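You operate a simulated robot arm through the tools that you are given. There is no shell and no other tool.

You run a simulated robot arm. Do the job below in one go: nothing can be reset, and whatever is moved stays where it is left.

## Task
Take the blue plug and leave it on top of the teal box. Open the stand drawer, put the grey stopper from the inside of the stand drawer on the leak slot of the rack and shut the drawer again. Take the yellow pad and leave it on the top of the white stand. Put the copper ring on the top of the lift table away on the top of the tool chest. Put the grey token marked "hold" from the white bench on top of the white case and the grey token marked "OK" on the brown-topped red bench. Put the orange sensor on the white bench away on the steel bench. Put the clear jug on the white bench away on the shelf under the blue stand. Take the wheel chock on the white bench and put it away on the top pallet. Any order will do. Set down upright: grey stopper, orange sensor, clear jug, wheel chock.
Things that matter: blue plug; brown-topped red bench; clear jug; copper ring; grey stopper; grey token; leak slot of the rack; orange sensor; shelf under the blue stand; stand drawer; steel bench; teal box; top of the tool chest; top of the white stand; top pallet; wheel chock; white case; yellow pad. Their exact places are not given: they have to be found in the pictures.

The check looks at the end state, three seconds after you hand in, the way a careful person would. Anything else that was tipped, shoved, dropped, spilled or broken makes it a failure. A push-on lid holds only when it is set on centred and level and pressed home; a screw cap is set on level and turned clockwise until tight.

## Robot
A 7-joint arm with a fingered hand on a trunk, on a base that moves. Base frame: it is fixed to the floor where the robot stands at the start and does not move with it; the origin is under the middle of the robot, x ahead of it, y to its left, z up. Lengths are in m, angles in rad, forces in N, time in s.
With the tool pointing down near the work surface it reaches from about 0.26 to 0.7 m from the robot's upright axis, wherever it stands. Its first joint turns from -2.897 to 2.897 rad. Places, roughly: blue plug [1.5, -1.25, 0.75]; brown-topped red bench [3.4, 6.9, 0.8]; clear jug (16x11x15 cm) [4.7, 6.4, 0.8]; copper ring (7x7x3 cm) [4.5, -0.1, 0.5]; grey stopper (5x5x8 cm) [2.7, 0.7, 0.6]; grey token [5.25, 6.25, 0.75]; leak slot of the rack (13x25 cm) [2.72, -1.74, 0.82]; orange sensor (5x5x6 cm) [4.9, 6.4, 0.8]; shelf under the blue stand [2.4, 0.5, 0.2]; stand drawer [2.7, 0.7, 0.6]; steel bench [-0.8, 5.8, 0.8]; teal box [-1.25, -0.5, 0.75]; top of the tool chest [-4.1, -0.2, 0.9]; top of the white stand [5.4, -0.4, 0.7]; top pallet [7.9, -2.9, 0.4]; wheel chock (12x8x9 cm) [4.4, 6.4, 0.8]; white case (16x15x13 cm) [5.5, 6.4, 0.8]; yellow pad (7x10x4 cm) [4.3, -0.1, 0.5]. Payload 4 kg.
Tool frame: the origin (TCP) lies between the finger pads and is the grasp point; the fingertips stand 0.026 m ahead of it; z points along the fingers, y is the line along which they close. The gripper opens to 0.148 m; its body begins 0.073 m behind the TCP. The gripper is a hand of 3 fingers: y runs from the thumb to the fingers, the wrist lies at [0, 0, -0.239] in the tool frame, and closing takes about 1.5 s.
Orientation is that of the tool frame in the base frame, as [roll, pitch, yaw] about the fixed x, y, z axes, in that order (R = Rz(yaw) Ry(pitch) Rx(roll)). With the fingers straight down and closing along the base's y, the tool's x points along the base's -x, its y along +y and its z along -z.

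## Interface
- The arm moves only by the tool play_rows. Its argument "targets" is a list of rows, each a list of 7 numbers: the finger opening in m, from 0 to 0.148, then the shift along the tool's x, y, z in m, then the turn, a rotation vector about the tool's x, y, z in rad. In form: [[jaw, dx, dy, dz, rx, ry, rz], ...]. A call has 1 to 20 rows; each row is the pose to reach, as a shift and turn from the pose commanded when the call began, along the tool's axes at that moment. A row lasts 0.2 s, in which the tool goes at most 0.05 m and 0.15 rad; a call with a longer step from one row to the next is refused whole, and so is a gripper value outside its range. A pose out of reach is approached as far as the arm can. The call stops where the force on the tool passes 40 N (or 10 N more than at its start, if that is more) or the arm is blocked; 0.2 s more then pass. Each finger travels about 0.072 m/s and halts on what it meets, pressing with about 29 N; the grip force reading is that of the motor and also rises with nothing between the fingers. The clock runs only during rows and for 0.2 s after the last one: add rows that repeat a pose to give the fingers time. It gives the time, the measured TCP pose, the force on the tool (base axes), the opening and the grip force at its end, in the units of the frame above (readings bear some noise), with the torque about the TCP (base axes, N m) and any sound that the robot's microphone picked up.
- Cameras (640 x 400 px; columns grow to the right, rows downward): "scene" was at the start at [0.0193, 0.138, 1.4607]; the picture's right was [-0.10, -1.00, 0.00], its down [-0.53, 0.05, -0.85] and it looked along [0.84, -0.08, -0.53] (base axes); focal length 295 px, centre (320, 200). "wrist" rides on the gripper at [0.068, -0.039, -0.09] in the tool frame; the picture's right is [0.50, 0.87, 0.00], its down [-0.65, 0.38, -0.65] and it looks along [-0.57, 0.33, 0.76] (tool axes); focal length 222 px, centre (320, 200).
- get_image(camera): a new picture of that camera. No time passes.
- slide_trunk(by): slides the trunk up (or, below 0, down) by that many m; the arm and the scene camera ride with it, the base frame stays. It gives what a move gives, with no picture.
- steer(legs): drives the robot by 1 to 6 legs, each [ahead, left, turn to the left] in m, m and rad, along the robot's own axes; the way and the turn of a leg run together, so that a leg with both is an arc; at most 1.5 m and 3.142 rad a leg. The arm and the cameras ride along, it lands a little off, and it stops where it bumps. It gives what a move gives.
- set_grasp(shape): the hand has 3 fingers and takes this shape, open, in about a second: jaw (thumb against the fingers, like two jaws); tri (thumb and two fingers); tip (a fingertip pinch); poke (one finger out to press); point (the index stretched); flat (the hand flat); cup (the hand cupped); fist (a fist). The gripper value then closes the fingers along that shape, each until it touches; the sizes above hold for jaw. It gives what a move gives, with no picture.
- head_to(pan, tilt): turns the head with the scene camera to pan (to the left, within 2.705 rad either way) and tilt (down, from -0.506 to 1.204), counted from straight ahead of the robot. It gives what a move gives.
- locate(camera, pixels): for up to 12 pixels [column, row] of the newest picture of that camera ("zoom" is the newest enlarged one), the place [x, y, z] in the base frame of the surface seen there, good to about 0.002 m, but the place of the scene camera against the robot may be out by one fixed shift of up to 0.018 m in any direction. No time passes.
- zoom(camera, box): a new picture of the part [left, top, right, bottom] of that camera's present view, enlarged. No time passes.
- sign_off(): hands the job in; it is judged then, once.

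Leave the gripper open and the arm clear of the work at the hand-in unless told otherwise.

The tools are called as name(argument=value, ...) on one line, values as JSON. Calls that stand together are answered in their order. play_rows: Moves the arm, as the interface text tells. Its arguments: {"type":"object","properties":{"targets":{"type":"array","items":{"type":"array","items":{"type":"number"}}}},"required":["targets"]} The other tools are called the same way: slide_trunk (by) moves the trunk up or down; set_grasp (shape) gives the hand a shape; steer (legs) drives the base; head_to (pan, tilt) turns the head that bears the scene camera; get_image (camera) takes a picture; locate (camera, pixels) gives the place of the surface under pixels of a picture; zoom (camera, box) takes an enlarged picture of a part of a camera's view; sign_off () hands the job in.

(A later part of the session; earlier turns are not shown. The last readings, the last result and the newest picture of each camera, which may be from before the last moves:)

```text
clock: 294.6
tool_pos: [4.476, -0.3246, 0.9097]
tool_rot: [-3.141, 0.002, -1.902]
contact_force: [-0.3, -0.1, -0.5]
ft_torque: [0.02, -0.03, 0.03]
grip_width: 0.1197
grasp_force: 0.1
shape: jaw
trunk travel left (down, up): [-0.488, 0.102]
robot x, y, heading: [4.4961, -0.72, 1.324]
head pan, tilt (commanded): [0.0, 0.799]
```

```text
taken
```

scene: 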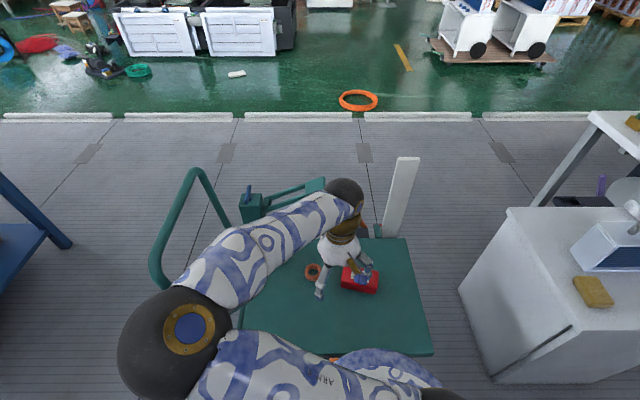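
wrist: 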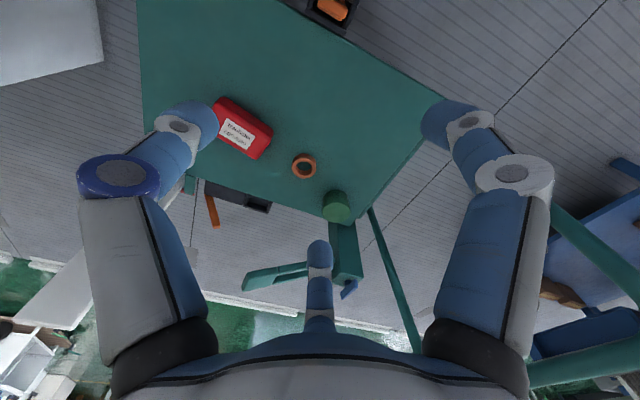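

The pad on the white stand looks fine (593,292). Zooming on the ring at (303,166) in the wrist view.

zoom(camera="wrist", box=[260, 130, 350, 200])

```text
5.71 times, centred on (305, 165) of wrist
```

zoom: 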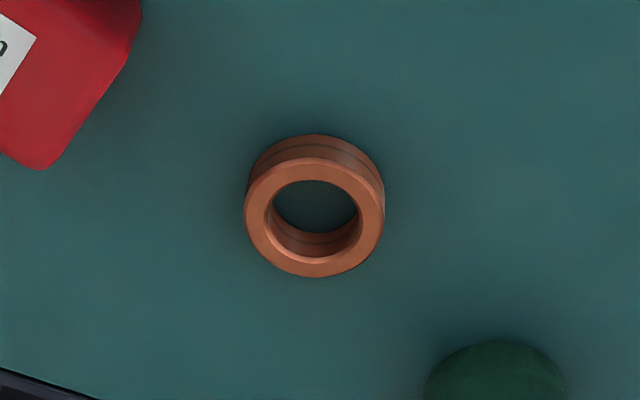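

locate(camera="zoom", pixels=[[314, 170], [314, 268], [257, 215], [372, 215], [280, 180], [350, 255], [314, 210], [470, 380], [110, 130]])

```text
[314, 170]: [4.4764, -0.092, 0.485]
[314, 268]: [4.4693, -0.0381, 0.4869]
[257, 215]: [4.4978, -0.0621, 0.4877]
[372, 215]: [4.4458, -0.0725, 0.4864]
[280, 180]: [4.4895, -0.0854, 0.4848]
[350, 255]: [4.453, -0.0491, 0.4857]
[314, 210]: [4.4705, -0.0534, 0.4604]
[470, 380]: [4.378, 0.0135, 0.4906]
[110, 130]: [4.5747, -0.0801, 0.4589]
```

Ring centre (4.472,-0.066), top z 0.487. Checking how close the red box is to the thumb side.

locate(camera="wrist", pixels=[[262, 152], [270, 133], [240, 120], [255, 157], [325, 195], [335, 210]])

```text
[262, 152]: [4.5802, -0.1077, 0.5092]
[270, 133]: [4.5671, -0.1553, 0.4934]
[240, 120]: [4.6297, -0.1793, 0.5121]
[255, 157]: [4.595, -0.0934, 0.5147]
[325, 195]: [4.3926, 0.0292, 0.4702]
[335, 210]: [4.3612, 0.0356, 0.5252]
```

Clearances are fine. Lowering the trunk 0.25 m, then moving over the ring at z≈0.62.

slide_trunk(by=-0.25)

play_rows(targets=[[0.12, -0.04, 0.015, 0, 0, 0, 0], [0.11, -0.08, 0.03, 0, 0, 0, 0], [0.1, -0.12, 0.045, 0, 0, 0, 0], [0.1, -0.16, 0.06, 0, 0, 0, 0], [0.1, -0.2, 0.075, 0, 0, 0, 0], [0.1, -0.2433, 0.0878, 0, 0, 0, 0], [0.1, -0.2433, 0.0878, 0.04, 0, 0, 0], [0.1, -0.2433, 0.0878, 0.08, 0, 0, 0], [0.1, -0.2433, 0.0878, 0.08, 0, 0, 0]])

get_image(camera="wrist")

get_image(camera="scene")

```text
clock: 297.2
tool_pos: [4.4761, -0.3244, 0.662]
tool_rot: [-3.14, 0.004, -1.903]
contact_force: [-0.2, 0.0, -0.1]
ft_torque: [-0.02, 0.01, -0.01]
grip_width: 0.1199
grasp_force: 0.0
shape: jaw
trunk travel left (down, up): [-0.238, 0.352]
robot x, y, heading: [4.4885, -0.7247, 1.327]
head pan, tilt (commanded): [0.0, 0.799]
```

```text
clock: 299.2
tool_pos: [4.4744, -0.066, 0.5815]
tool_rot: [-3.14, 0.003, -1.904]
contact_force: [-0.5, 0.6, 0.4]
ft_torque: [0.0, 0.01, 0.0]
grip_width: 0.1007
grasp_force: 0.0
shape: jaw
trunk travel left (down, up): [-0.238, 0.352]
robot x, y, heading: [4.486, -0.7228, 1.324]
head pan, tilt (commanded): [0.0, 0.799]
```

```text
taken
```

wrist: 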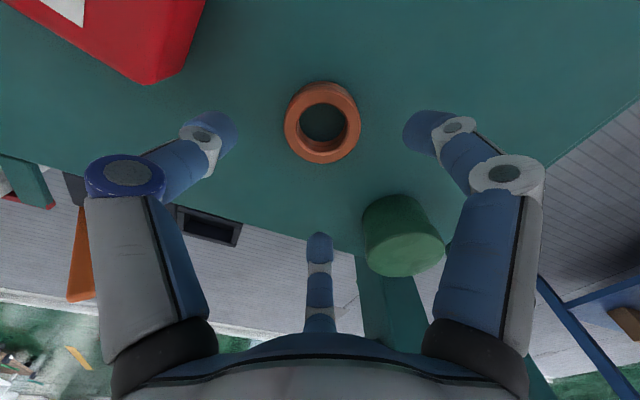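

```text
taken
```

scene: 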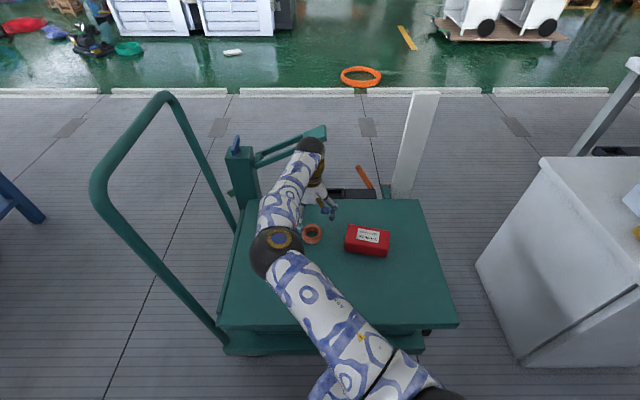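

Ring centred below. Descending to z≈0.493 and closing.

play_rows(targets=[[0.1, 0, 0, 0.04, 0, 0, 0], [0.1, 0, 0, 0.075, 0, 0, 0], [0.1, 0, 0, 0.0885, 0, 0, 0], [0.09, 0, 0, 0.0885, 0, 0, 0], [0.075, 0, 0, 0.0885, 0, 0, 0], [0.06, 0, 0, 0.0885, 0, 0, 0], [0.045, 0, 0, 0.0885, 0, 0, 0], [0.03, 0, 0, 0.0885, 0, 0, 0], [0.03, 0, 0, 0.0885, 0, 0, 0]])

get_image(camera="wrist")

```text
clock: 301.2
tool_pos: [4.4731, -0.0658, 0.4925]
tool_rot: [-3.141, 0.004, -1.902]
contact_force: [-0.2, 0.9, -0.1]
ft_torque: [-0.01, 0.02, 0.0]
grip_width: 0.0619
grasp_force: 29.0
shape: jaw
trunk travel left (down, up): [-0.238, 0.352]
robot x, y, heading: [4.4888, -0.7197, 1.325]
head pan, tilt (commanded): [0.0, 0.799]
```

```text
taken
```

wrist: 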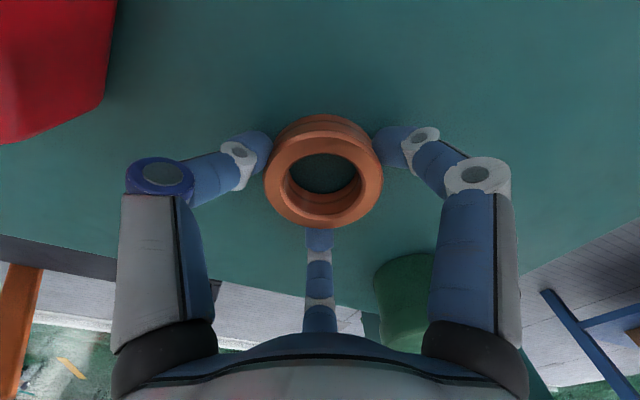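

Ring gripped evenly (0.062 m, 29 N). Lifting, raising the trunk, retracting, and driving down the aisle towards the tool chest.

play_rows(targets=[[0.03, 0, 0, -0.02, 0, 0, 0], [0.03, 0, 0, -0.06, 0, 0, 0], [0.03, 0, 0, -0.1, 0, 0, 0], [0.03, 0, 0, -0.14, 0, 0, 0], [0.03, 0, 0, -0.18, 0, 0, 0], [0.03, 0.04, -0.01, -0.2, 0, 0, 0], [0.03, 0.08, -0.02, -0.2, 0, 0, 0], [0.03, 0.12, -0.04, -0.2, 0, 0, 0], [0.03, 0.16, -0.06, -0.2, 0, 0, 0], [0.03, 0.2, -0.08, -0.2, 0, 0, 0], [0.03, 0.24, -0.09, -0.2, 0, 0, 0]])

slide_trunk(by=0.35)

steer(legs=[[-0.4, 0.0, 0.0], [0, 0, 1.575], [1.45, 0, 0], [1.45, 0, 0]])

get_image(camera="wrist")

```text
clock: 303.6
tool_pos: [4.4803, -0.3233, 0.6916]
tool_rot: [-3.14, 0.002, -1.901]
contact_force: [-0.9, 1.7, -0.5]
ft_torque: [-0.01, -0.01, 0.0]
grip_width: 0.0617
grasp_force: 29.5
shape: jaw
trunk travel left (down, up): [-0.238, 0.352]
robot x, y, heading: [4.4864, -0.7255, 1.33]
head pan, tilt (commanded): [0.0, 0.799]
```

```text
clock: 307.0
tool_pos: [4.4796, -0.3215, 1.0414]
tool_rot: [-3.139, 0.004, -1.902]
contact_force: [0.3, 0.1, -0.9]
ft_torque: [0.0, 0.0, 0.02]
grip_width: 0.0613
grasp_force: 29.3
shape: jaw
trunk travel left (down, up): [-0.588, 0.002]
robot x, y, heading: [4.4889, -0.7297, 1.325]
head pan, tilt (commanded): [0.0, 0.799]
```

```text
clock: 326.8
tool_pos: [1.1907, -0.4703, 1.042]
tool_rot: [-3.14, 0.004, -0.324]
contact_force: [0.1, 0.3, -1.5]
ft_torque: [-0.01, -0.02, -0.05]
grip_width: 0.0616
grasp_force: 29.4
shape: jaw
trunk travel left (down, up): [-0.588, 0.002]
robot x, y, heading: [1.5911, -0.4571, 2.905]
head pan, tilt (commanded): [0.0, 0.799]
```

```text
taken
```

wrist: 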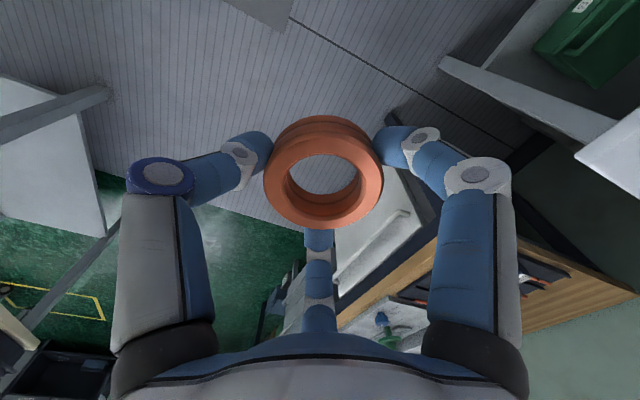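

Holding well. Continuing 2.9 m along the aisle, then looking at the tool chest area.

steer(legs=[[1.45, 0.0, 0.0], [1.45, 0, 0]])

head_to(pan=0.3, tilt=0.4)

get_image(camera="scene")

```text
clock: 340.7
tool_pos: [-1.6096, 0.1955, 1.0417]
tool_rot: [-3.139, 0.004, -0.314]
contact_force: [-0.8, 0.5, -1.4]
ft_torque: [0.04, 0.02, -0.01]
grip_width: 0.0614
grasp_force: 29.0
shape: jaw
trunk travel left (down, up): [-0.588, 0.002]
robot x, y, heading: [-1.2069, 0.2122, 2.911]
head pan, tilt (commanded): [0.0, 0.799]
```

```text
clock: 341.6
tool_pos: [-1.6079, 0.1964, 1.0408]
tool_rot: [-3.14, 0.004, -0.312]
contact_force: [-0.2, 0.0, -1.9]
ft_torque: [-0.01, 0.0, -0.01]
grip_width: 0.0617
grasp_force: 28.9
shape: jaw
trunk travel left (down, up): [-0.588, 0.002]
robot x, y, heading: [-1.2044, 0.2128, 2.914]
head pan, tilt (commanded): [0.3, 0.4]
```

```text
taken
```

scene: 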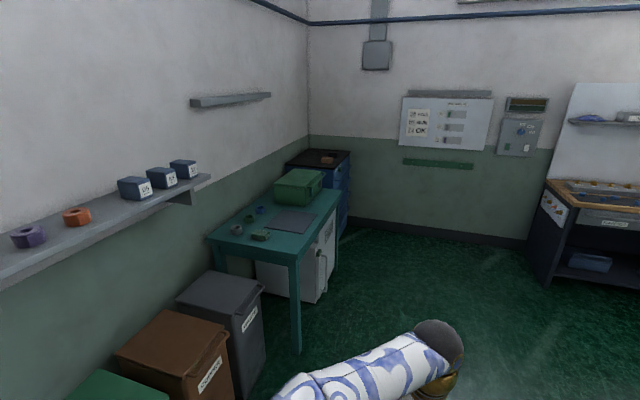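

The tool chest (blue, dark top) is in the corner at (320,170). Zooming in and locating.

zoom(camera="scene", box=[190, 130, 400, 310])

locate(camera="scene", pixels=[[320, 157], [335, 162], [350, 155], [290, 163], [308, 150], [342, 190], [345, 235], [210, 238], [295, 258], [340, 190], [300, 350], [330, 290]])

```text
2.22 times, centred on (295, 220) of scene
```

zoom: 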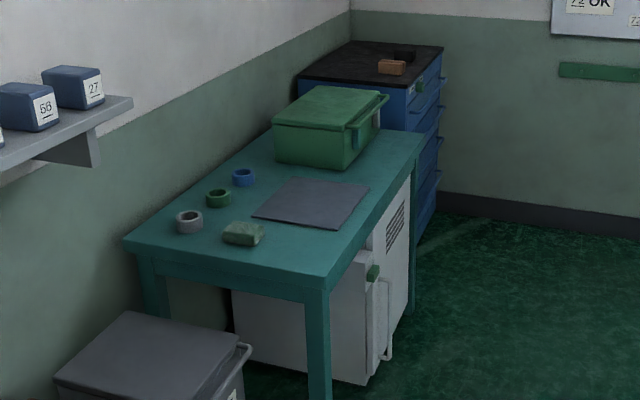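

```text
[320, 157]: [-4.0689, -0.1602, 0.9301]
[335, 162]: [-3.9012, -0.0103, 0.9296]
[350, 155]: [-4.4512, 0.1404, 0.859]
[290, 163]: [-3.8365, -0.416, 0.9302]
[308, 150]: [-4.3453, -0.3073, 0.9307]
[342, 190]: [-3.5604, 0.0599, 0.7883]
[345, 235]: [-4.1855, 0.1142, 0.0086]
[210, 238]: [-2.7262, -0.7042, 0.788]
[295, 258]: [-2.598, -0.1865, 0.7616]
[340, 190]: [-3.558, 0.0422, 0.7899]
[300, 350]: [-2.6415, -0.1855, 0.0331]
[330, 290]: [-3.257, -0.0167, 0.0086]
```

Tool chest top z≈0.92, its drawer front faces the open floor. I'll drive 2.5 m ahead, turn left to face it, and approach.

steer(legs=[[1.27, 0.0, 0.0], [1.27, 0, 0], [0, 0, 1.558]])

head_to(pan=0.0, tilt=0.6)

get_image(camera="scene")

get_image(camera="wrist")

```text
clock: 357.7
tool_pos: [-3.6544, 0.3736, 1.0423]
tool_rot: [-3.14, 0.003, 1.248]
contact_force: [-0.1, 0.6, -1.6]
ft_torque: [-0.01, -0.03, 0.04]
grip_width: 0.0613
grasp_force: 29.1
shape: jaw
trunk travel left (down, up): [-0.588, 0.002]
robot x, y, heading: [-3.6687, 0.7727, -1.805]
head pan, tilt (commanded): [0.3, 0.4]
```

```text
clock: 358.5
tool_pos: [-3.6544, 0.3739, 1.0428]
tool_rot: [-3.14, 0.003, 1.251]
contact_force: [0.1, 0.7, -0.7]
ft_torque: [0.0, 0.01, -0.02]
grip_width: 0.061
grasp_force: 29.1
shape: jaw
trunk travel left (down, up): [-0.588, 0.002]
robot x, y, heading: [-3.6678, 0.7713, -1.804]
head pan, tilt (commanded): [0.0, 0.6]
```

```text
taken
```

scene: 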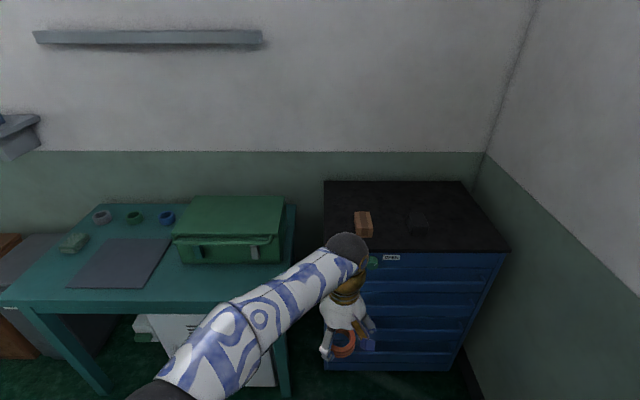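

```text
taken
```

wrist: 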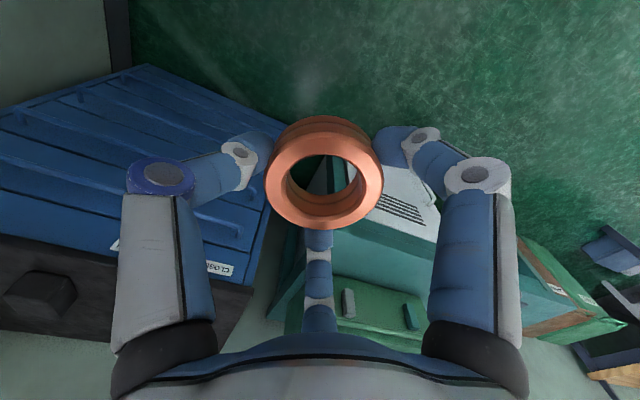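

The chest is ahead to the right; its top has a brown block (362,225) and a dark box (418,222). Locating free space.

zoom(camera="scene", box=[310, 160, 530, 290])

locate(camera="scene", pixels=[[375, 249], [505, 248], [455, 185], [330, 185], [362, 215], [362, 235], [418, 215], [418, 228], [460, 225], [440, 240], [395, 235], [395, 200]])

```text
2.91 times, centred on (420, 225) of scene
```

zoom: 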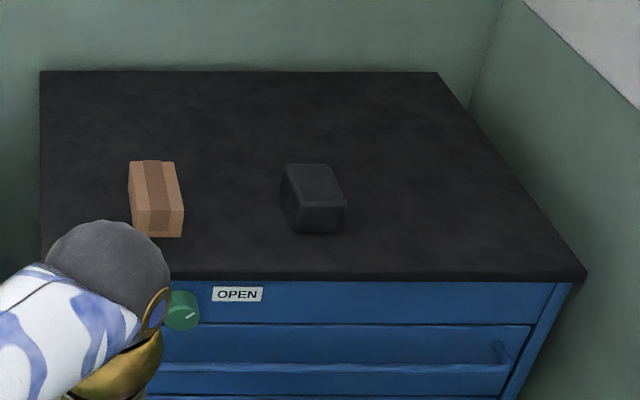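

```text
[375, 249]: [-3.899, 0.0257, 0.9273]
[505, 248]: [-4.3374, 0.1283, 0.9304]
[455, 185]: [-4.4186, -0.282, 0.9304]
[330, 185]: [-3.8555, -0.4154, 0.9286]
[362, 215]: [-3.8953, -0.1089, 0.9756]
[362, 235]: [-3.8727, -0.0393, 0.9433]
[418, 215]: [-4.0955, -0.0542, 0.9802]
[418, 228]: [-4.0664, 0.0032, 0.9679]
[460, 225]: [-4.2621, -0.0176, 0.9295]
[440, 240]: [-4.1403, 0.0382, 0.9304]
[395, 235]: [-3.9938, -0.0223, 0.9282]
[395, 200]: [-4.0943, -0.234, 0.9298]
```

Free space on the right part of the chest top, around u=-4.115, v=-1.04 (≈(-4.24,-0.03)). Driving right 0.2 m and ahead 0.35 m.

steer(legs=[[0.0, -0.2, 0.0], [0.34, 0, -0.005]])

get_image(camera="wrist")

get_image(camera="scene")

```text
clock: 361.9
tool_pos: [-3.9232, 0.0884, 1.0415]
tool_rot: [-3.14, 0.002, 1.252]
contact_force: [0.9, -0.2, -1.0]
ft_torque: [0.02, 0.0, 0.01]
grip_width: 0.0613
grasp_force: 29.1
shape: jaw
trunk travel left (down, up): [-0.588, 0.002]
robot x, y, heading: [-3.9413, 0.4899, -1.804]
head pan, tilt (commanded): [0.0, 0.6]
```

```text
taken
```

wrist: 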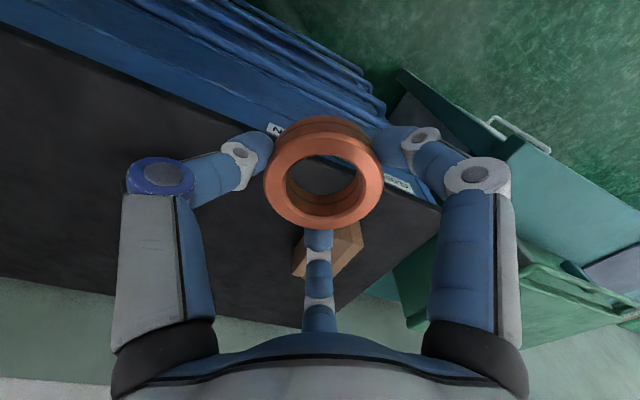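

```text
taken
```

scene: 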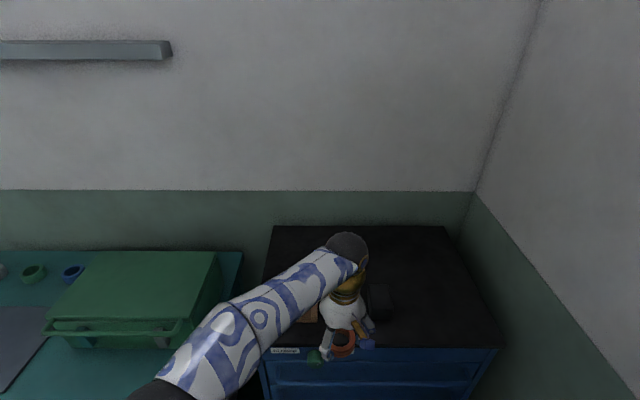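

Moving the hand to the right over the free area at the same height.

locate(camera="wrist", pixels=[[60, 150], [100, 240], [250, 250], [30, 60], [340, 240], [5, 30]])

play_rows(targets=[[0.03, -0.025, -0.034, 0, 0, 0, 0], [0.03, -0.05, -0.068, 0, 0, 0, 0], [0.03, -0.076, -0.101, 0, 0, 0, 0], [0.03, -0.102, -0.135, 0, 0, 0, 0], [0.03, -0.127, -0.169, 0, 0, 0, 0], [0.03, -0.153, -0.202, 0, 0, 0, 0], [0.03, -0.178, -0.236, 0, 0, 0, 0], [0.03, -0.2037, -0.2698, 0, 0, 0, 0], [0.03, -0.2037, -0.2698, 0, 0, 0, 0]])

get_image(camera="wrist")

get_image(camera="scene")

```text
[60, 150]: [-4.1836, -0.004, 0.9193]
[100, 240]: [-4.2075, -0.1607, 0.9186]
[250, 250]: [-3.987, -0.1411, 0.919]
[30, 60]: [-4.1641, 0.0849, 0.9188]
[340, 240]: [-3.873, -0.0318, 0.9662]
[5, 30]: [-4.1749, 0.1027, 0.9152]
```

```text
clock: 363.9
tool_pos: [-4.2431, -0.0201, 1.0422]
tool_rot: [3.141, 0.002, 1.251]
contact_force: [1.0, 0.3, -0.5]
ft_torque: [0.01, -0.03, 0.0]
grip_width: 0.0615
grasp_force: 28.7
shape: jaw
trunk travel left (down, up): [-0.588, 0.002]
robot x, y, heading: [-3.9378, 0.4908, -1.804]
head pan, tilt (commanded): [0.0, 0.6]
```

```text
taken
```

wrist: 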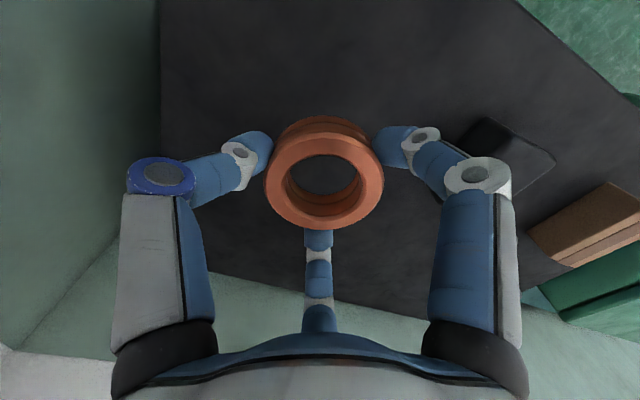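

```text
taken
```

scene: 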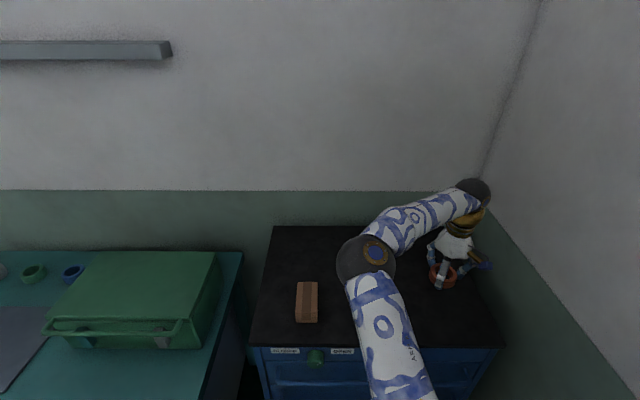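

Chest top true z=0.919. Checking the dark box's distance from the finger on the right.

locate(camera="wrist", pixels=[[490, 122], [552, 158], [462, 148], [520, 150], [170, 100], [130, 120], [420, 140], [470, 175]])

```text
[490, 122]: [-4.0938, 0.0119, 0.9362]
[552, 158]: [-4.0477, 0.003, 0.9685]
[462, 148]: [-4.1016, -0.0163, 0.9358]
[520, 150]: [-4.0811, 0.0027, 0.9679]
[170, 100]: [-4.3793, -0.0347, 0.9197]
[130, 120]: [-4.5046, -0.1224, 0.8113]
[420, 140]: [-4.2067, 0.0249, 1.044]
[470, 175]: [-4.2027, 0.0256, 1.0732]
```

14 cm from the ring centre; clear. Lowering to just above the surface.

play_rows(targets=[[0.03, 0, 0, 0.04, 0, 0, 0], [0.03, 0, 0, 0.075, 0, 0, 0], [0.03, 0, 0, 0.086, 0, 0, 0], [0.03, 0, 0, 0.0875, 0, 0, 0], [0.03, 0, 0, 0.0875, 0, 0, 0]])

```text
clock: 365.1
tool_pos: [-4.2439, -0.0205, 0.955]
tool_rot: [-3.14, 0.002, 1.25]
contact_force: [0.4, -0.3, -0.1]
ft_torque: [0.0, -0.01, -0.02]
grip_width: 0.0609
grasp_force: 28.8
shape: jaw
trunk travel left (down, up): [-0.588, 0.002]
robot x, y, heading: [-3.9409, 0.493, -1.798]
head pan, tilt (commanded): [0.0, 0.6]
```

play_rows(targets=[[0.03, 0, 0, 0.0015, 0, 0, 0], [0.03, 0, 0, 0.003, 0, 0, 0], [0.03, 0, 0, 0.003, 0, 0, 0]])

```text
clock: 365.9
tool_pos: [-4.2424, -0.0202, 0.9521]
tool_rot: [-3.14, 0.005, 1.251]
contact_force: [0.0, -1.8, 4.4]
ft_torque: [0.11, 0.01, 0.03]
grip_width: 0.0612
grasp_force: 28.9
shape: jaw
trunk travel left (down, up): [-0.588, 0.002]
robot x, y, heading: [-3.9373, 0.492, -1.8]
head pan, tilt (commanded): [0.0, 0.6]
```

Contact (4.4 N). Releasing the ring and rising.

play_rows(targets=[[0.065, 0, 0, 0, 0, 0, 0], [0.075, 0, 0, 0, 0, 0, 0], [0.085, 0, 0, 0, 0, 0, 0], [0.095, 0, 0, 0, 0, 0, 0], [0.1, 0, 0, 0, 0, 0, 0], [0.1, 0, 0, -0.03, 0, 0, 0], [0.1, 0, 0, -0.07, 0, 0, 0], [0.1, 0, 0, -0.11, 0, 0, 0], [0.1, 0.03, 0.02, -0.13, 0, 0, 0], [0.1, 0.06, 0.05, -0.13, 0, 0, 0], [0.1, 0.09, 0.085, -0.13, 0, 0, 0], [0.1, 0.12, 0.12, -0.13, 0, 0, 0], [0.1, 0.15, 0.155, -0.13, 0, 0, 0], [0.1, 0.18, 0.19, -0.13, 0, 0, 0], [0.1, 0.2, 0.23, -0.13, 0, 0, 0]])

get_image(camera="scene")

zoom(camera="scene", box=[260, 210, 520, 370])

```text
clock: 369.1
tool_pos: [-3.9594, 0.0974, 1.0806]
tool_rot: [-3.14, 0.005, 1.251]
contact_force: [0.4, 0.5, 0.4]
ft_torque: [-0.03, 0.03, 0.02]
grip_width: 0.0997
grasp_force: 0.0
shape: jaw
trunk travel left (down, up): [-0.588, 0.002]
robot x, y, heading: [-3.9396, 0.4943, -1.797]
head pan, tilt (commanded): [0.0, 0.6]
```

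```text
taken
```

scene: 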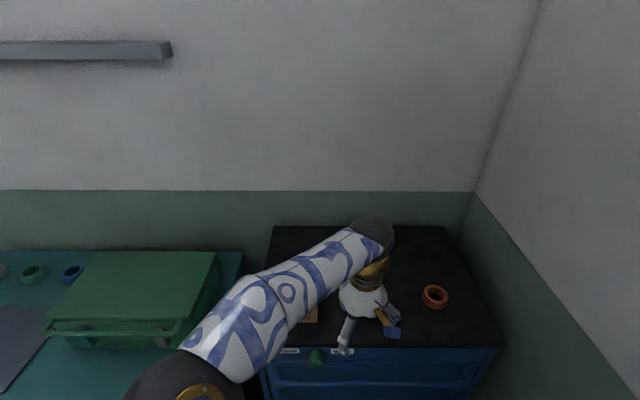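

```text
2.46 times, centred on (390, 290) of scene
```

zoom: 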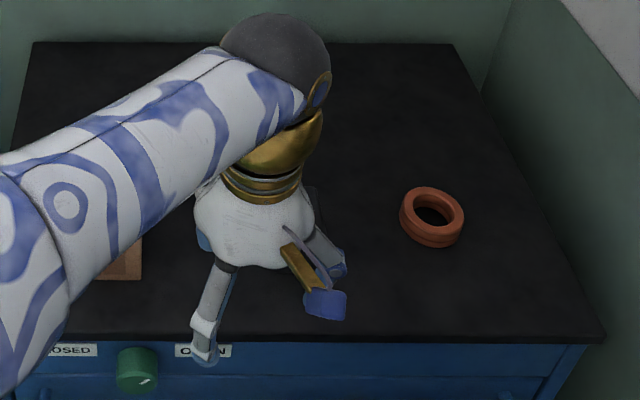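

The copper ring rests on the tool chest. Now heading for the white bench (5,6.4). I'll back off and look around to map the open floor.

steer(legs=[[-0.6, 0.2, 0.0], [0, 0, 2.6]])

head_to(pan=-0.2, tilt=0.35)

get_image(camera="scene")

head_to(pan=0.6, tilt=0.35)

zoom(camera="scene", box=[0, 0, 640, 400])

```text
clock: 378.8
tool_pos: [-3.394, 1.3535, 1.0812]
tool_rot: [-3.139, 0.005, -2.406]
contact_force: [0.1, -0.4, 0.2]
ft_torque: [0.01, 0.0, 0.0]
grip_width: 0.0996
grasp_force: 0.0
shape: jaw
trunk travel left (down, up): [-0.588, 0.002]
robot x, y, heading: [-3.607, 1.0301, 0.821]
head pan, tilt (commanded): [0.0, 0.6]
```

```text
clock: 379.6
tool_pos: [-3.3944, 1.3548, 1.0803]
tool_rot: [-3.14, 0.003, -2.407]
contact_force: [0.5, 0.4, 0.6]
ft_torque: [0.0, -0.03, 0.05]
grip_width: 0.0996
grasp_force: 0.0
shape: jaw
trunk travel left (down, up): [-0.588, 0.002]
robot x, y, heading: [-3.6073, 1.0257, 0.823]
head pan, tilt (commanded): [-0.201, 0.351]
```

```text
taken
```

scene: 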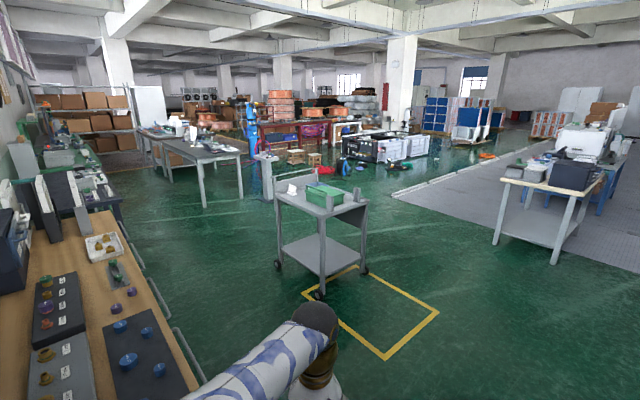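

```text
clock: 380.7
tool_pos: [-3.3941, 1.3542, 1.0813]
tool_rot: [-3.14, 0.004, -2.407]
contact_force: [0.7, 0.4, 0.8]
ft_torque: [-0.03, -0.03, 0.01]
grip_width: 0.0998
grasp_force: 0.0
shape: jaw
trunk travel left (down, up): [-0.588, 0.002]
robot x, y, heading: [-3.6049, 1.0232, 0.824]
head pan, tilt (commanded): [0.6, 0.351]
```

```text
1.00 times, centred on (320, 200) of scene (not enlarged: the box is as wide or as high as the picture)
```

zoom: 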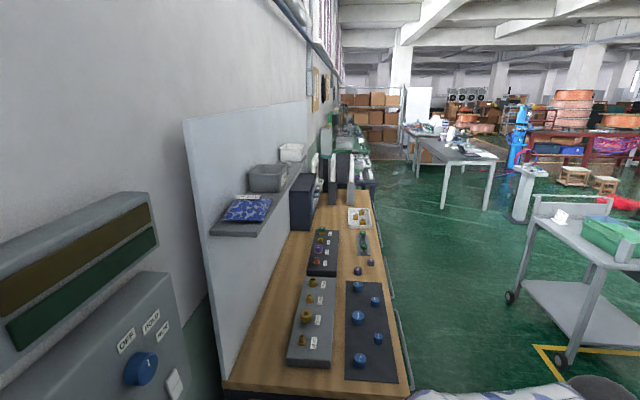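

Locating obstacles in the newest full picture (pan −0.2): trolley, desk, floor items, far benches.

locate(camera="scene", pixels=[[320, 297], [278, 268], [365, 275], [555, 262], [497, 240], [205, 205], [240, 190], [300, 165], [345, 168], [370, 160], [430, 150], [265, 175]])

locate(camera="scene", pixels=[[405, 192], [190, 385], [100, 225], [440, 270], [350, 172], [480, 152], [270, 130], [210, 150], [395, 143], [330, 205], [255, 165], [315, 160]])

```text
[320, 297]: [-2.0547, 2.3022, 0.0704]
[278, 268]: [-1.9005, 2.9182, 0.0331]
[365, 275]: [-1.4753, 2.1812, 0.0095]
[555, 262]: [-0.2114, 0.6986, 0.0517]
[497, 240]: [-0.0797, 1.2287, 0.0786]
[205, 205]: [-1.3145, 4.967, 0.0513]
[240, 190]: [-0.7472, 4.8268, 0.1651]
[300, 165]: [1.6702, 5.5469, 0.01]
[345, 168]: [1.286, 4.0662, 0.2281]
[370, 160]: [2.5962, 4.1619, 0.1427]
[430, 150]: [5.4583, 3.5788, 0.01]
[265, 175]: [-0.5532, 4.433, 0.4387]
```

```text
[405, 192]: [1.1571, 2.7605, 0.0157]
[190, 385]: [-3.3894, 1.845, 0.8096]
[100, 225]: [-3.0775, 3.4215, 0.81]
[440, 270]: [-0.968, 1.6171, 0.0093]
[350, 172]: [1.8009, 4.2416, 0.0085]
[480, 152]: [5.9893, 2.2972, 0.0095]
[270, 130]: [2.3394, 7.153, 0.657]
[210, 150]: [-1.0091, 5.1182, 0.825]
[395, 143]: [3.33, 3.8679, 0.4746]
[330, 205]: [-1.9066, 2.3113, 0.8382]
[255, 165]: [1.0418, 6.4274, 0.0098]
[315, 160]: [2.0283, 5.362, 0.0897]
```

Map so far: trolley around (-1.9,2.5), desk corner (-0.1,1.2), clutter near (1.3–2.0, 4–5.5), crates at (2.6–5, 3.8). I'll drive between trolley and desk to about (0.3,2.4) and look on.

steer(legs=[[0, 0, -0.603], [1.075, 0, 0], [1.075, 0, 0], [0, 0, 0.25], [1.0, 0, 0], [1.0, 0, 0]])

head_to(pan=0.4, tilt=0.3)

get_image(camera="scene")

```text
clock: 403.6
tool_pos: [0.66, 2.5848, 1.0807]
tool_rot: [-3.14, 0.003, -2.784]
contact_force: [-0.2, -1.4, 0.4]
ft_torque: [-0.04, -0.01, -0.01]
grip_width: 0.1
grasp_force: 0.0
shape: jaw
trunk travel left (down, up): [-0.588, 0.002]
robot x, y, heading: [0.3405, 2.3538, 0.446]
head pan, tilt (commanded): [0.6, 0.351]
```

```text
clock: 404.3
tool_pos: [0.6601, 2.5863, 1.0803]
tool_rot: [-3.141, 0.004, -2.784]
contact_force: [0.2, -0.3, 0.4]
ft_torque: [0.0, -0.01, -0.03]
grip_width: 0.0997
grasp_force: 0.1
shape: jaw
trunk travel left (down, up): [-0.588, 0.002]
robot x, y, heading: [0.3406, 2.3564, 0.447]
head pan, tilt (commanded): [0.4, 0.3]
```

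```text
taken
```

scene: 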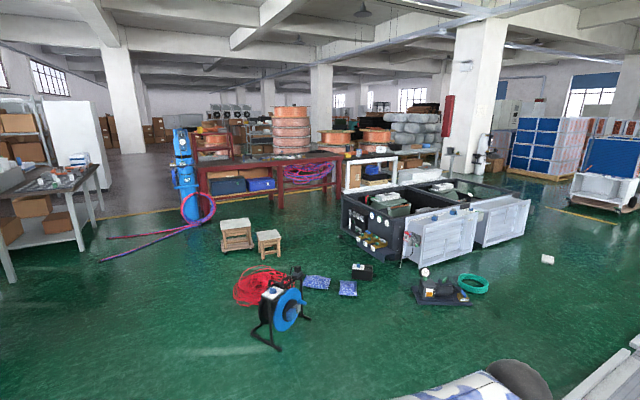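

I see the red bench with brown top (270,165), and a white bench at (375,165) behind the black/white cabinets. Zooming in.

zoom(camera="scene", box=[180, 110, 500, 310])

locate(camera="scene", pixels=[[345, 160], [395, 157], [350, 190], [392, 152], [420, 150], [230, 160], [335, 155], [275, 205], [240, 240], [270, 250], [345, 230], [405, 265]])

locate(camera="scene", pixels=[[280, 345], [255, 300], [320, 282], [350, 292], [362, 272], [430, 300], [485, 285], [530, 205], [450, 182], [150, 230], [210, 220], [440, 160]])

```text
2.00 times, centred on (340, 210) of scene
```

zoom: 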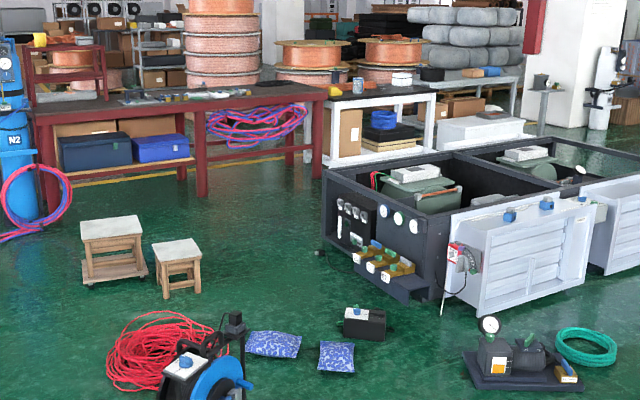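

```text
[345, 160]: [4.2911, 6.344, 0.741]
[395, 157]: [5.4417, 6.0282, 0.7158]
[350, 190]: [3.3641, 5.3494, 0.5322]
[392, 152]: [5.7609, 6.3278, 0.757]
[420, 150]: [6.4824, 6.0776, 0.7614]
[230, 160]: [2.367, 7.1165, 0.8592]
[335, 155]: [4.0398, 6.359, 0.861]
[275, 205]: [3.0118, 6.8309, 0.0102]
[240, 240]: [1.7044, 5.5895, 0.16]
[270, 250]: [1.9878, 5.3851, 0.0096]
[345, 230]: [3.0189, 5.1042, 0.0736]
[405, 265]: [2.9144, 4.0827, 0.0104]
```

```text
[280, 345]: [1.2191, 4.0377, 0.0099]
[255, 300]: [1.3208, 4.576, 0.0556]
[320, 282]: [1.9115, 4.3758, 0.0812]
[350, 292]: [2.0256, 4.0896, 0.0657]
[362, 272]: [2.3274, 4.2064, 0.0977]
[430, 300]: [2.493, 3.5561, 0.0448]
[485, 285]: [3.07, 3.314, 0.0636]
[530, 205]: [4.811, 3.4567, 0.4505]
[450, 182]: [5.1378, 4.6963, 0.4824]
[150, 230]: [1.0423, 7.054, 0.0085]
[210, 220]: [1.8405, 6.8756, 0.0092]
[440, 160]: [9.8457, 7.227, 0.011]
```

The white bench front runs at about v≈7.15 with a 1.1 m corridor behind the cabinets. I'd rather go around the cabinets' east side. Let me look further right for obstacles there.

locate(camera="scene", pixels=[[547, 259], [610, 225], [105, 240], [105, 258], [160, 240], [190, 215], [625, 345], [500, 215]])

head_to(pan=-0.3, tilt=0.3)

get_image(camera="scene")

```text
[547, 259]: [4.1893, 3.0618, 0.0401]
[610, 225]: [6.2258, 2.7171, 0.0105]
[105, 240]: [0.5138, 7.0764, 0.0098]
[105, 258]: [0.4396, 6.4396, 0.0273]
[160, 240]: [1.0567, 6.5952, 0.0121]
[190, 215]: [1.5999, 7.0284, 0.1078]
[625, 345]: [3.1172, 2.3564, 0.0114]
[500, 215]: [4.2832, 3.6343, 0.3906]
```

```text
clock: 405.4
tool_pos: [0.6601, 2.5851, 1.0806]
tool_rot: [-3.141, 0.003, -2.783]
contact_force: [0.2, -0.2, -1.0]
ft_torque: [0.03, 0.0, -0.01]
grip_width: 0.0996
grasp_force: 0.0
shape: jaw
trunk travel left (down, up): [-0.588, 0.002]
robot x, y, heading: [0.3398, 2.3576, 0.449]
head pan, tilt (commanded): [-0.3, 0.3]
```

```text
taken
```

scene: 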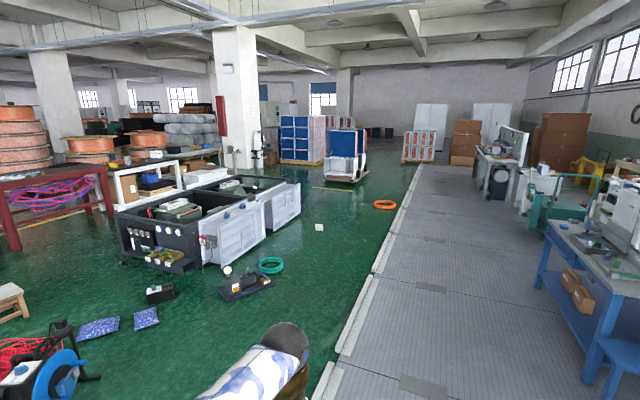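

Locating the orange ring, the pallets, and the pillar to plan the east route.

locate(camera="scene", pixels=[[385, 207], [340, 183], [325, 180], [365, 180], [300, 164], [240, 167], [265, 160], [290, 225], [302, 205], [222, 165], [270, 180], [185, 185]])

zoom(camera="scene", box=[80, 110, 420, 310])

```text
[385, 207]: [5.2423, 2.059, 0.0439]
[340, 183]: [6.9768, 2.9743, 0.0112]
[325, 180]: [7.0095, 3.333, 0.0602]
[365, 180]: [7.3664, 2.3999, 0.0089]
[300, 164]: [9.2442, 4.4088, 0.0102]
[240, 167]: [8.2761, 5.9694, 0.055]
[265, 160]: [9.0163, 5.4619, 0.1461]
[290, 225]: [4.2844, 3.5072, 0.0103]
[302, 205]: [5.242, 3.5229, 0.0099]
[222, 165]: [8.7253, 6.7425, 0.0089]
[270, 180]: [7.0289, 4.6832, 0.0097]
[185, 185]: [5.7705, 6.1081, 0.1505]
```

```text
1.88 times, centred on (250, 210) of scene
```

zoom: 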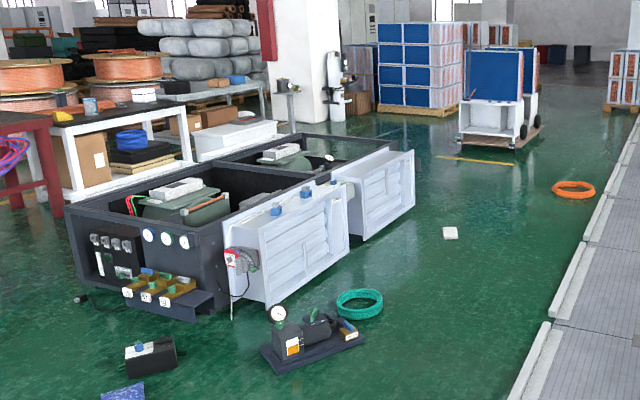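

Route plan: east along v≈3.35 (north of the kerb), then diagonally around the cabinets' east end, up to v≈6.65 and west into the bench corridor. First part now.

steer(legs=[[0, 0, -0.689], [0.35, 0.98, 0], [1.45, 0, 0], [1.45, 0, 0], [0.6, 0, 0]])

head_to(pan=0.7, tilt=0.4)

get_image(camera="scene")

```text
clock: 411.5
tool_pos: [1.1351, 2.9726, 1.0796]
tool_rot: [-3.141, 0.004, 2.637]
contact_force: [0.7, 1.1, 0.4]
ft_torque: [-0.12, 0.02, -0.04]
grip_width: 0.0999
grasp_force: 0.1
shape: jaw
trunk travel left (down, up): [-0.588, 0.002]
robot x, y, heading: [0.7558, 3.0675, -0.415]
head pan, tilt (commanded): [-0.3, 0.3]
stopped in leg 2: the robot was blocked; the commanded pose is now the measured one
```

```text
clock: 412.8
tool_pos: [1.1352, 2.9655, 1.0812]
tool_rot: [3.138, 0.0, 2.636]
contact_force: [-0.1, 0.2, 0.9]
ft_torque: [0.0, -0.04, -0.02]
grip_width: 0.0996
grasp_force: 0.0
shape: jaw
trunk travel left (down, up): [-0.588, 0.002]
robot x, y, heading: [0.7503, 3.0666, -0.419]
head pan, tilt (commanded): [0.7, 0.4]
```

```text
taken
```

scene: 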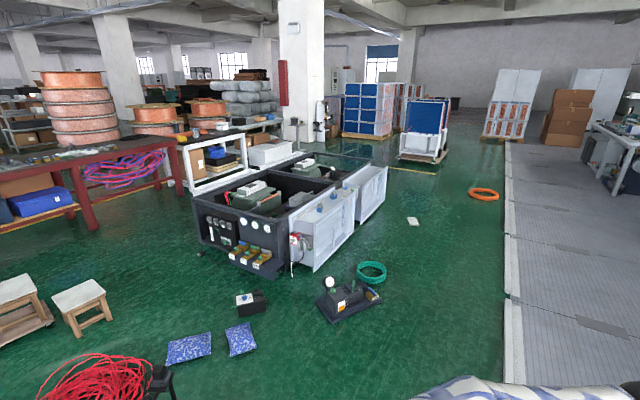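

The base was blocked at (0.75,3.07). I must see what it touched: looking down-left.

head_to(pan=1.5, tilt=0.9)

get_image(camera="scene")

head_to(pan=0.6, tilt=0.9)

zoom(camera="scene", box=[0, 0, 640, 400])

```text
clock: 413.9
tool_pos: [1.1347, 2.9659, 1.0801]
tool_rot: [3.138, 0.0, 2.636]
contact_force: [-0.2, 0.0, -0.8]
ft_torque: [0.0, 0.0, 0.02]
grip_width: 0.0997
grasp_force: 0.1
shape: jaw
trunk travel left (down, up): [-0.588, 0.002]
robot x, y, heading: [0.7501, 3.0664, -0.415]
head pan, tilt (commanded): [1.499, 0.901]
```

```text
taken
```

scene: 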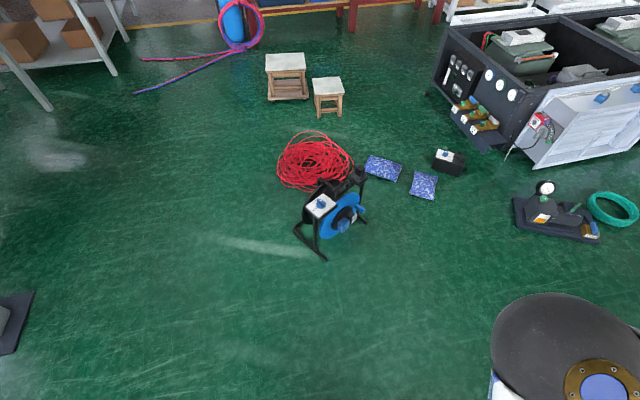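

```text
clock: 415.1
tool_pos: [1.1345, 2.967, 1.0798]
tool_rot: [3.138, 0.001, 2.638]
contact_force: [0.0, -0.3, 0.8]
ft_torque: [-0.04, -0.01, -0.04]
grip_width: 0.0997
grasp_force: 0.1
shape: jaw
trunk travel left (down, up): [-0.588, 0.002]
robot x, y, heading: [0.7539, 3.0685, -0.414]
head pan, tilt (commanded): [0.6, 0.901]
```

```text
1.00 times, centred on (320, 200) of scene (not enlarged: the box is as wide or as high as the picture)
```

zoom: 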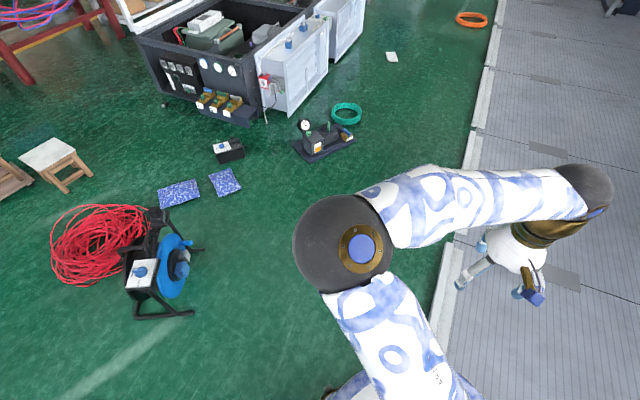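

The reel and other things are well away (0.9 m); it's the low white kerb at my right that blocked the base. Looking down at the kerb end.

head_to(pan=-0.9, tilt=1.1)

get_image(camera="scene")

get_image(camera="wrist")

```text
clock: 416.7
tool_pos: [1.1349, 2.9656, 1.0785]
tool_rot: [3.139, 0.001, 2.638]
contact_force: [0.1, -0.6, -0.3]
ft_torque: [0.0, -0.01, -0.02]
grip_width: 0.0997
grasp_force: 0.0
shape: jaw
trunk travel left (down, up): [-0.588, 0.002]
robot x, y, heading: [0.7522, 3.0646, -0.414]
head pan, tilt (commanded): [-0.901, 1.1]
```

```text
taken
```

scene: 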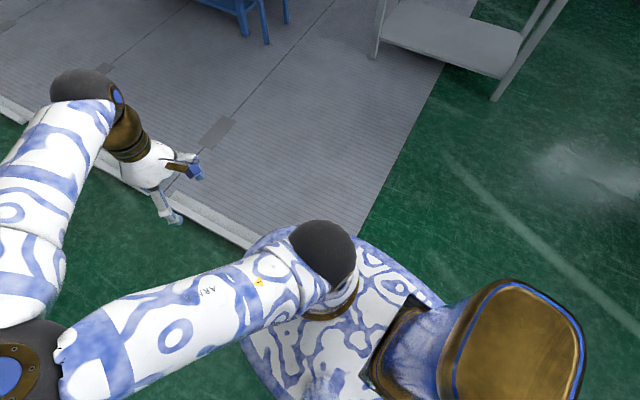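

```text
taken
```

wrist: 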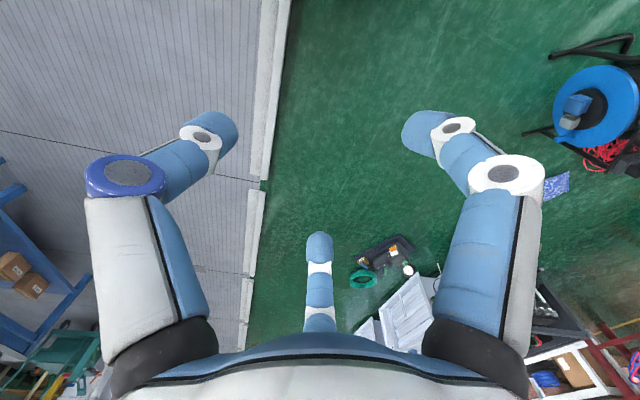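

Confirmed: base touches the kerb's end only. I'll move left 0.22 m away from it, straighten, and go on east along v≈3.38.

steer(legs=[[0, 0.22, 0], [0, 0, 0.18], [1.45, 0, 0], [1.45, 0, 0], [0.65, 0, 0]])

head_to(pan=0.7, tilt=0.5)

get_image(camera="scene")

```text
clock: 435.8
tool_pos: [4.6601, 2.3781, 1.0795]
tool_rot: [3.138, 0.0, 2.827]
contact_force: [-0.2, 0.1, 0.5]
ft_torque: [0.01, 0.03, 0.01]
grip_width: 0.0997
grasp_force: 0.2
shape: jaw
trunk travel left (down, up): [-0.588, 0.002]
robot x, y, heading: [4.2687, 2.4046, -0.22]
head pan, tilt (commanded): [-0.901, 1.1]
```

```text
clock: 437.5
tool_pos: [4.6608, 2.3782, 1.0801]
tool_rot: [3.138, 0.0, 2.828]
contact_force: [0.2, 0.1, 0.2]
ft_torque: [-0.04, -0.01, 0.0]
grip_width: 0.0995
grasp_force: 0.1
shape: jaw
trunk travel left (down, up): [-0.588, 0.002]
robot x, y, heading: [4.2644, 2.4043, -0.215]
head pan, tilt (commanded): [0.7, 0.499]
```

```text
taken
```

scene: 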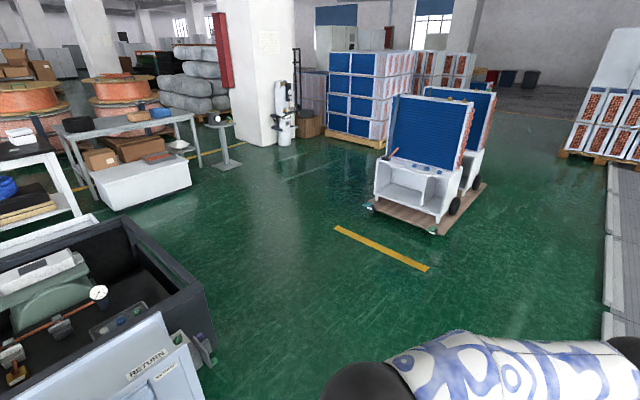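

Clear floor ahead-left. Locating the grey bench, white box, pedestal and the cabinet corner.

locate(camera="scene", pixels=[[97, 207], [188, 180], [105, 205], [223, 167], [205, 300], [195, 380], [205, 360], [120, 215], [70, 190], [40, 155], [190, 115], [430, 268]])

head_to(pan=1.3, tilt=0.5)

get_image(camera="scene")

```text
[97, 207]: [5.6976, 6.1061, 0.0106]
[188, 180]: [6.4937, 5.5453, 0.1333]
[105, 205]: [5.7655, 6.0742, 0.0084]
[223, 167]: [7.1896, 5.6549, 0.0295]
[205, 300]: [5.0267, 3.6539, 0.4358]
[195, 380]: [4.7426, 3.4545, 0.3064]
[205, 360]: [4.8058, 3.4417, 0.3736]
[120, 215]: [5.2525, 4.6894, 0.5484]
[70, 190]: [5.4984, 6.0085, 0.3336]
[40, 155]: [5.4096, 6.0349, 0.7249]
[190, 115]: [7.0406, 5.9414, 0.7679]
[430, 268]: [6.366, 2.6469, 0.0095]
```

```text
clock: 438.5
tool_pos: [4.6605, 2.3791, 1.0803]
tool_rot: [3.14, 0.0, 2.829]
contact_force: [-0.5, -0.8, -0.2]
ft_torque: [0.0, 0.01, -0.02]
grip_width: 0.0996
grasp_force: 0.0
shape: jaw
trunk travel left (down, up): [-0.588, 0.002]
robot x, y, heading: [4.2641, 2.4034, -0.219]
head pan, tilt (commanded): [1.3, 0.499]
```

```text
taken
```

scene: 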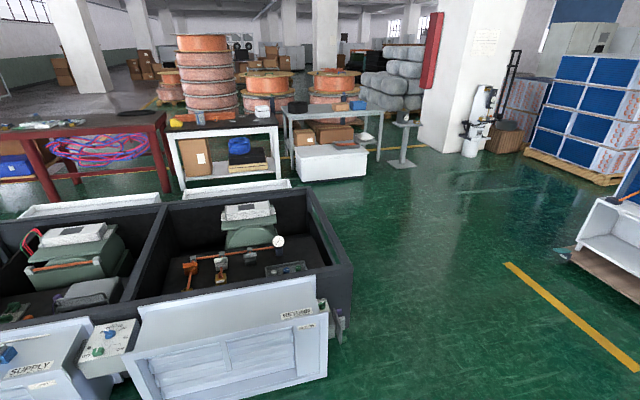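

Zooming in on the white bench.

zoom(camera="scene", box=[150, 80, 410, 220])

locate(camera="scene", pixels=[[175, 128], [240, 128], [278, 120], [185, 180], [282, 180], [262, 112], [205, 120], [180, 122], [240, 110], [325, 112], [330, 180], [135, 115]])

```text
2.46 times, centred on (280, 150) of scene
```

zoom: 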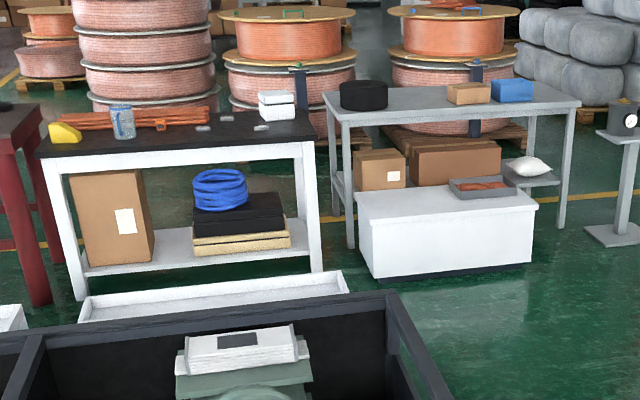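

```text
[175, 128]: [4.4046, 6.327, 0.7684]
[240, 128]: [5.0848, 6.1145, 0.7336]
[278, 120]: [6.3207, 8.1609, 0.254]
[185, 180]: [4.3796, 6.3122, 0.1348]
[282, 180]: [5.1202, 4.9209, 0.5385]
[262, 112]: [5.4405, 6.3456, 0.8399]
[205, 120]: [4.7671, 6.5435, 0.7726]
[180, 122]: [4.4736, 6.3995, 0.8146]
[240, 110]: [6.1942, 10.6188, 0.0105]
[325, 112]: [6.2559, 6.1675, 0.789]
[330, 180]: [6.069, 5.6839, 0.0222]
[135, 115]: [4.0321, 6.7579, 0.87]
```

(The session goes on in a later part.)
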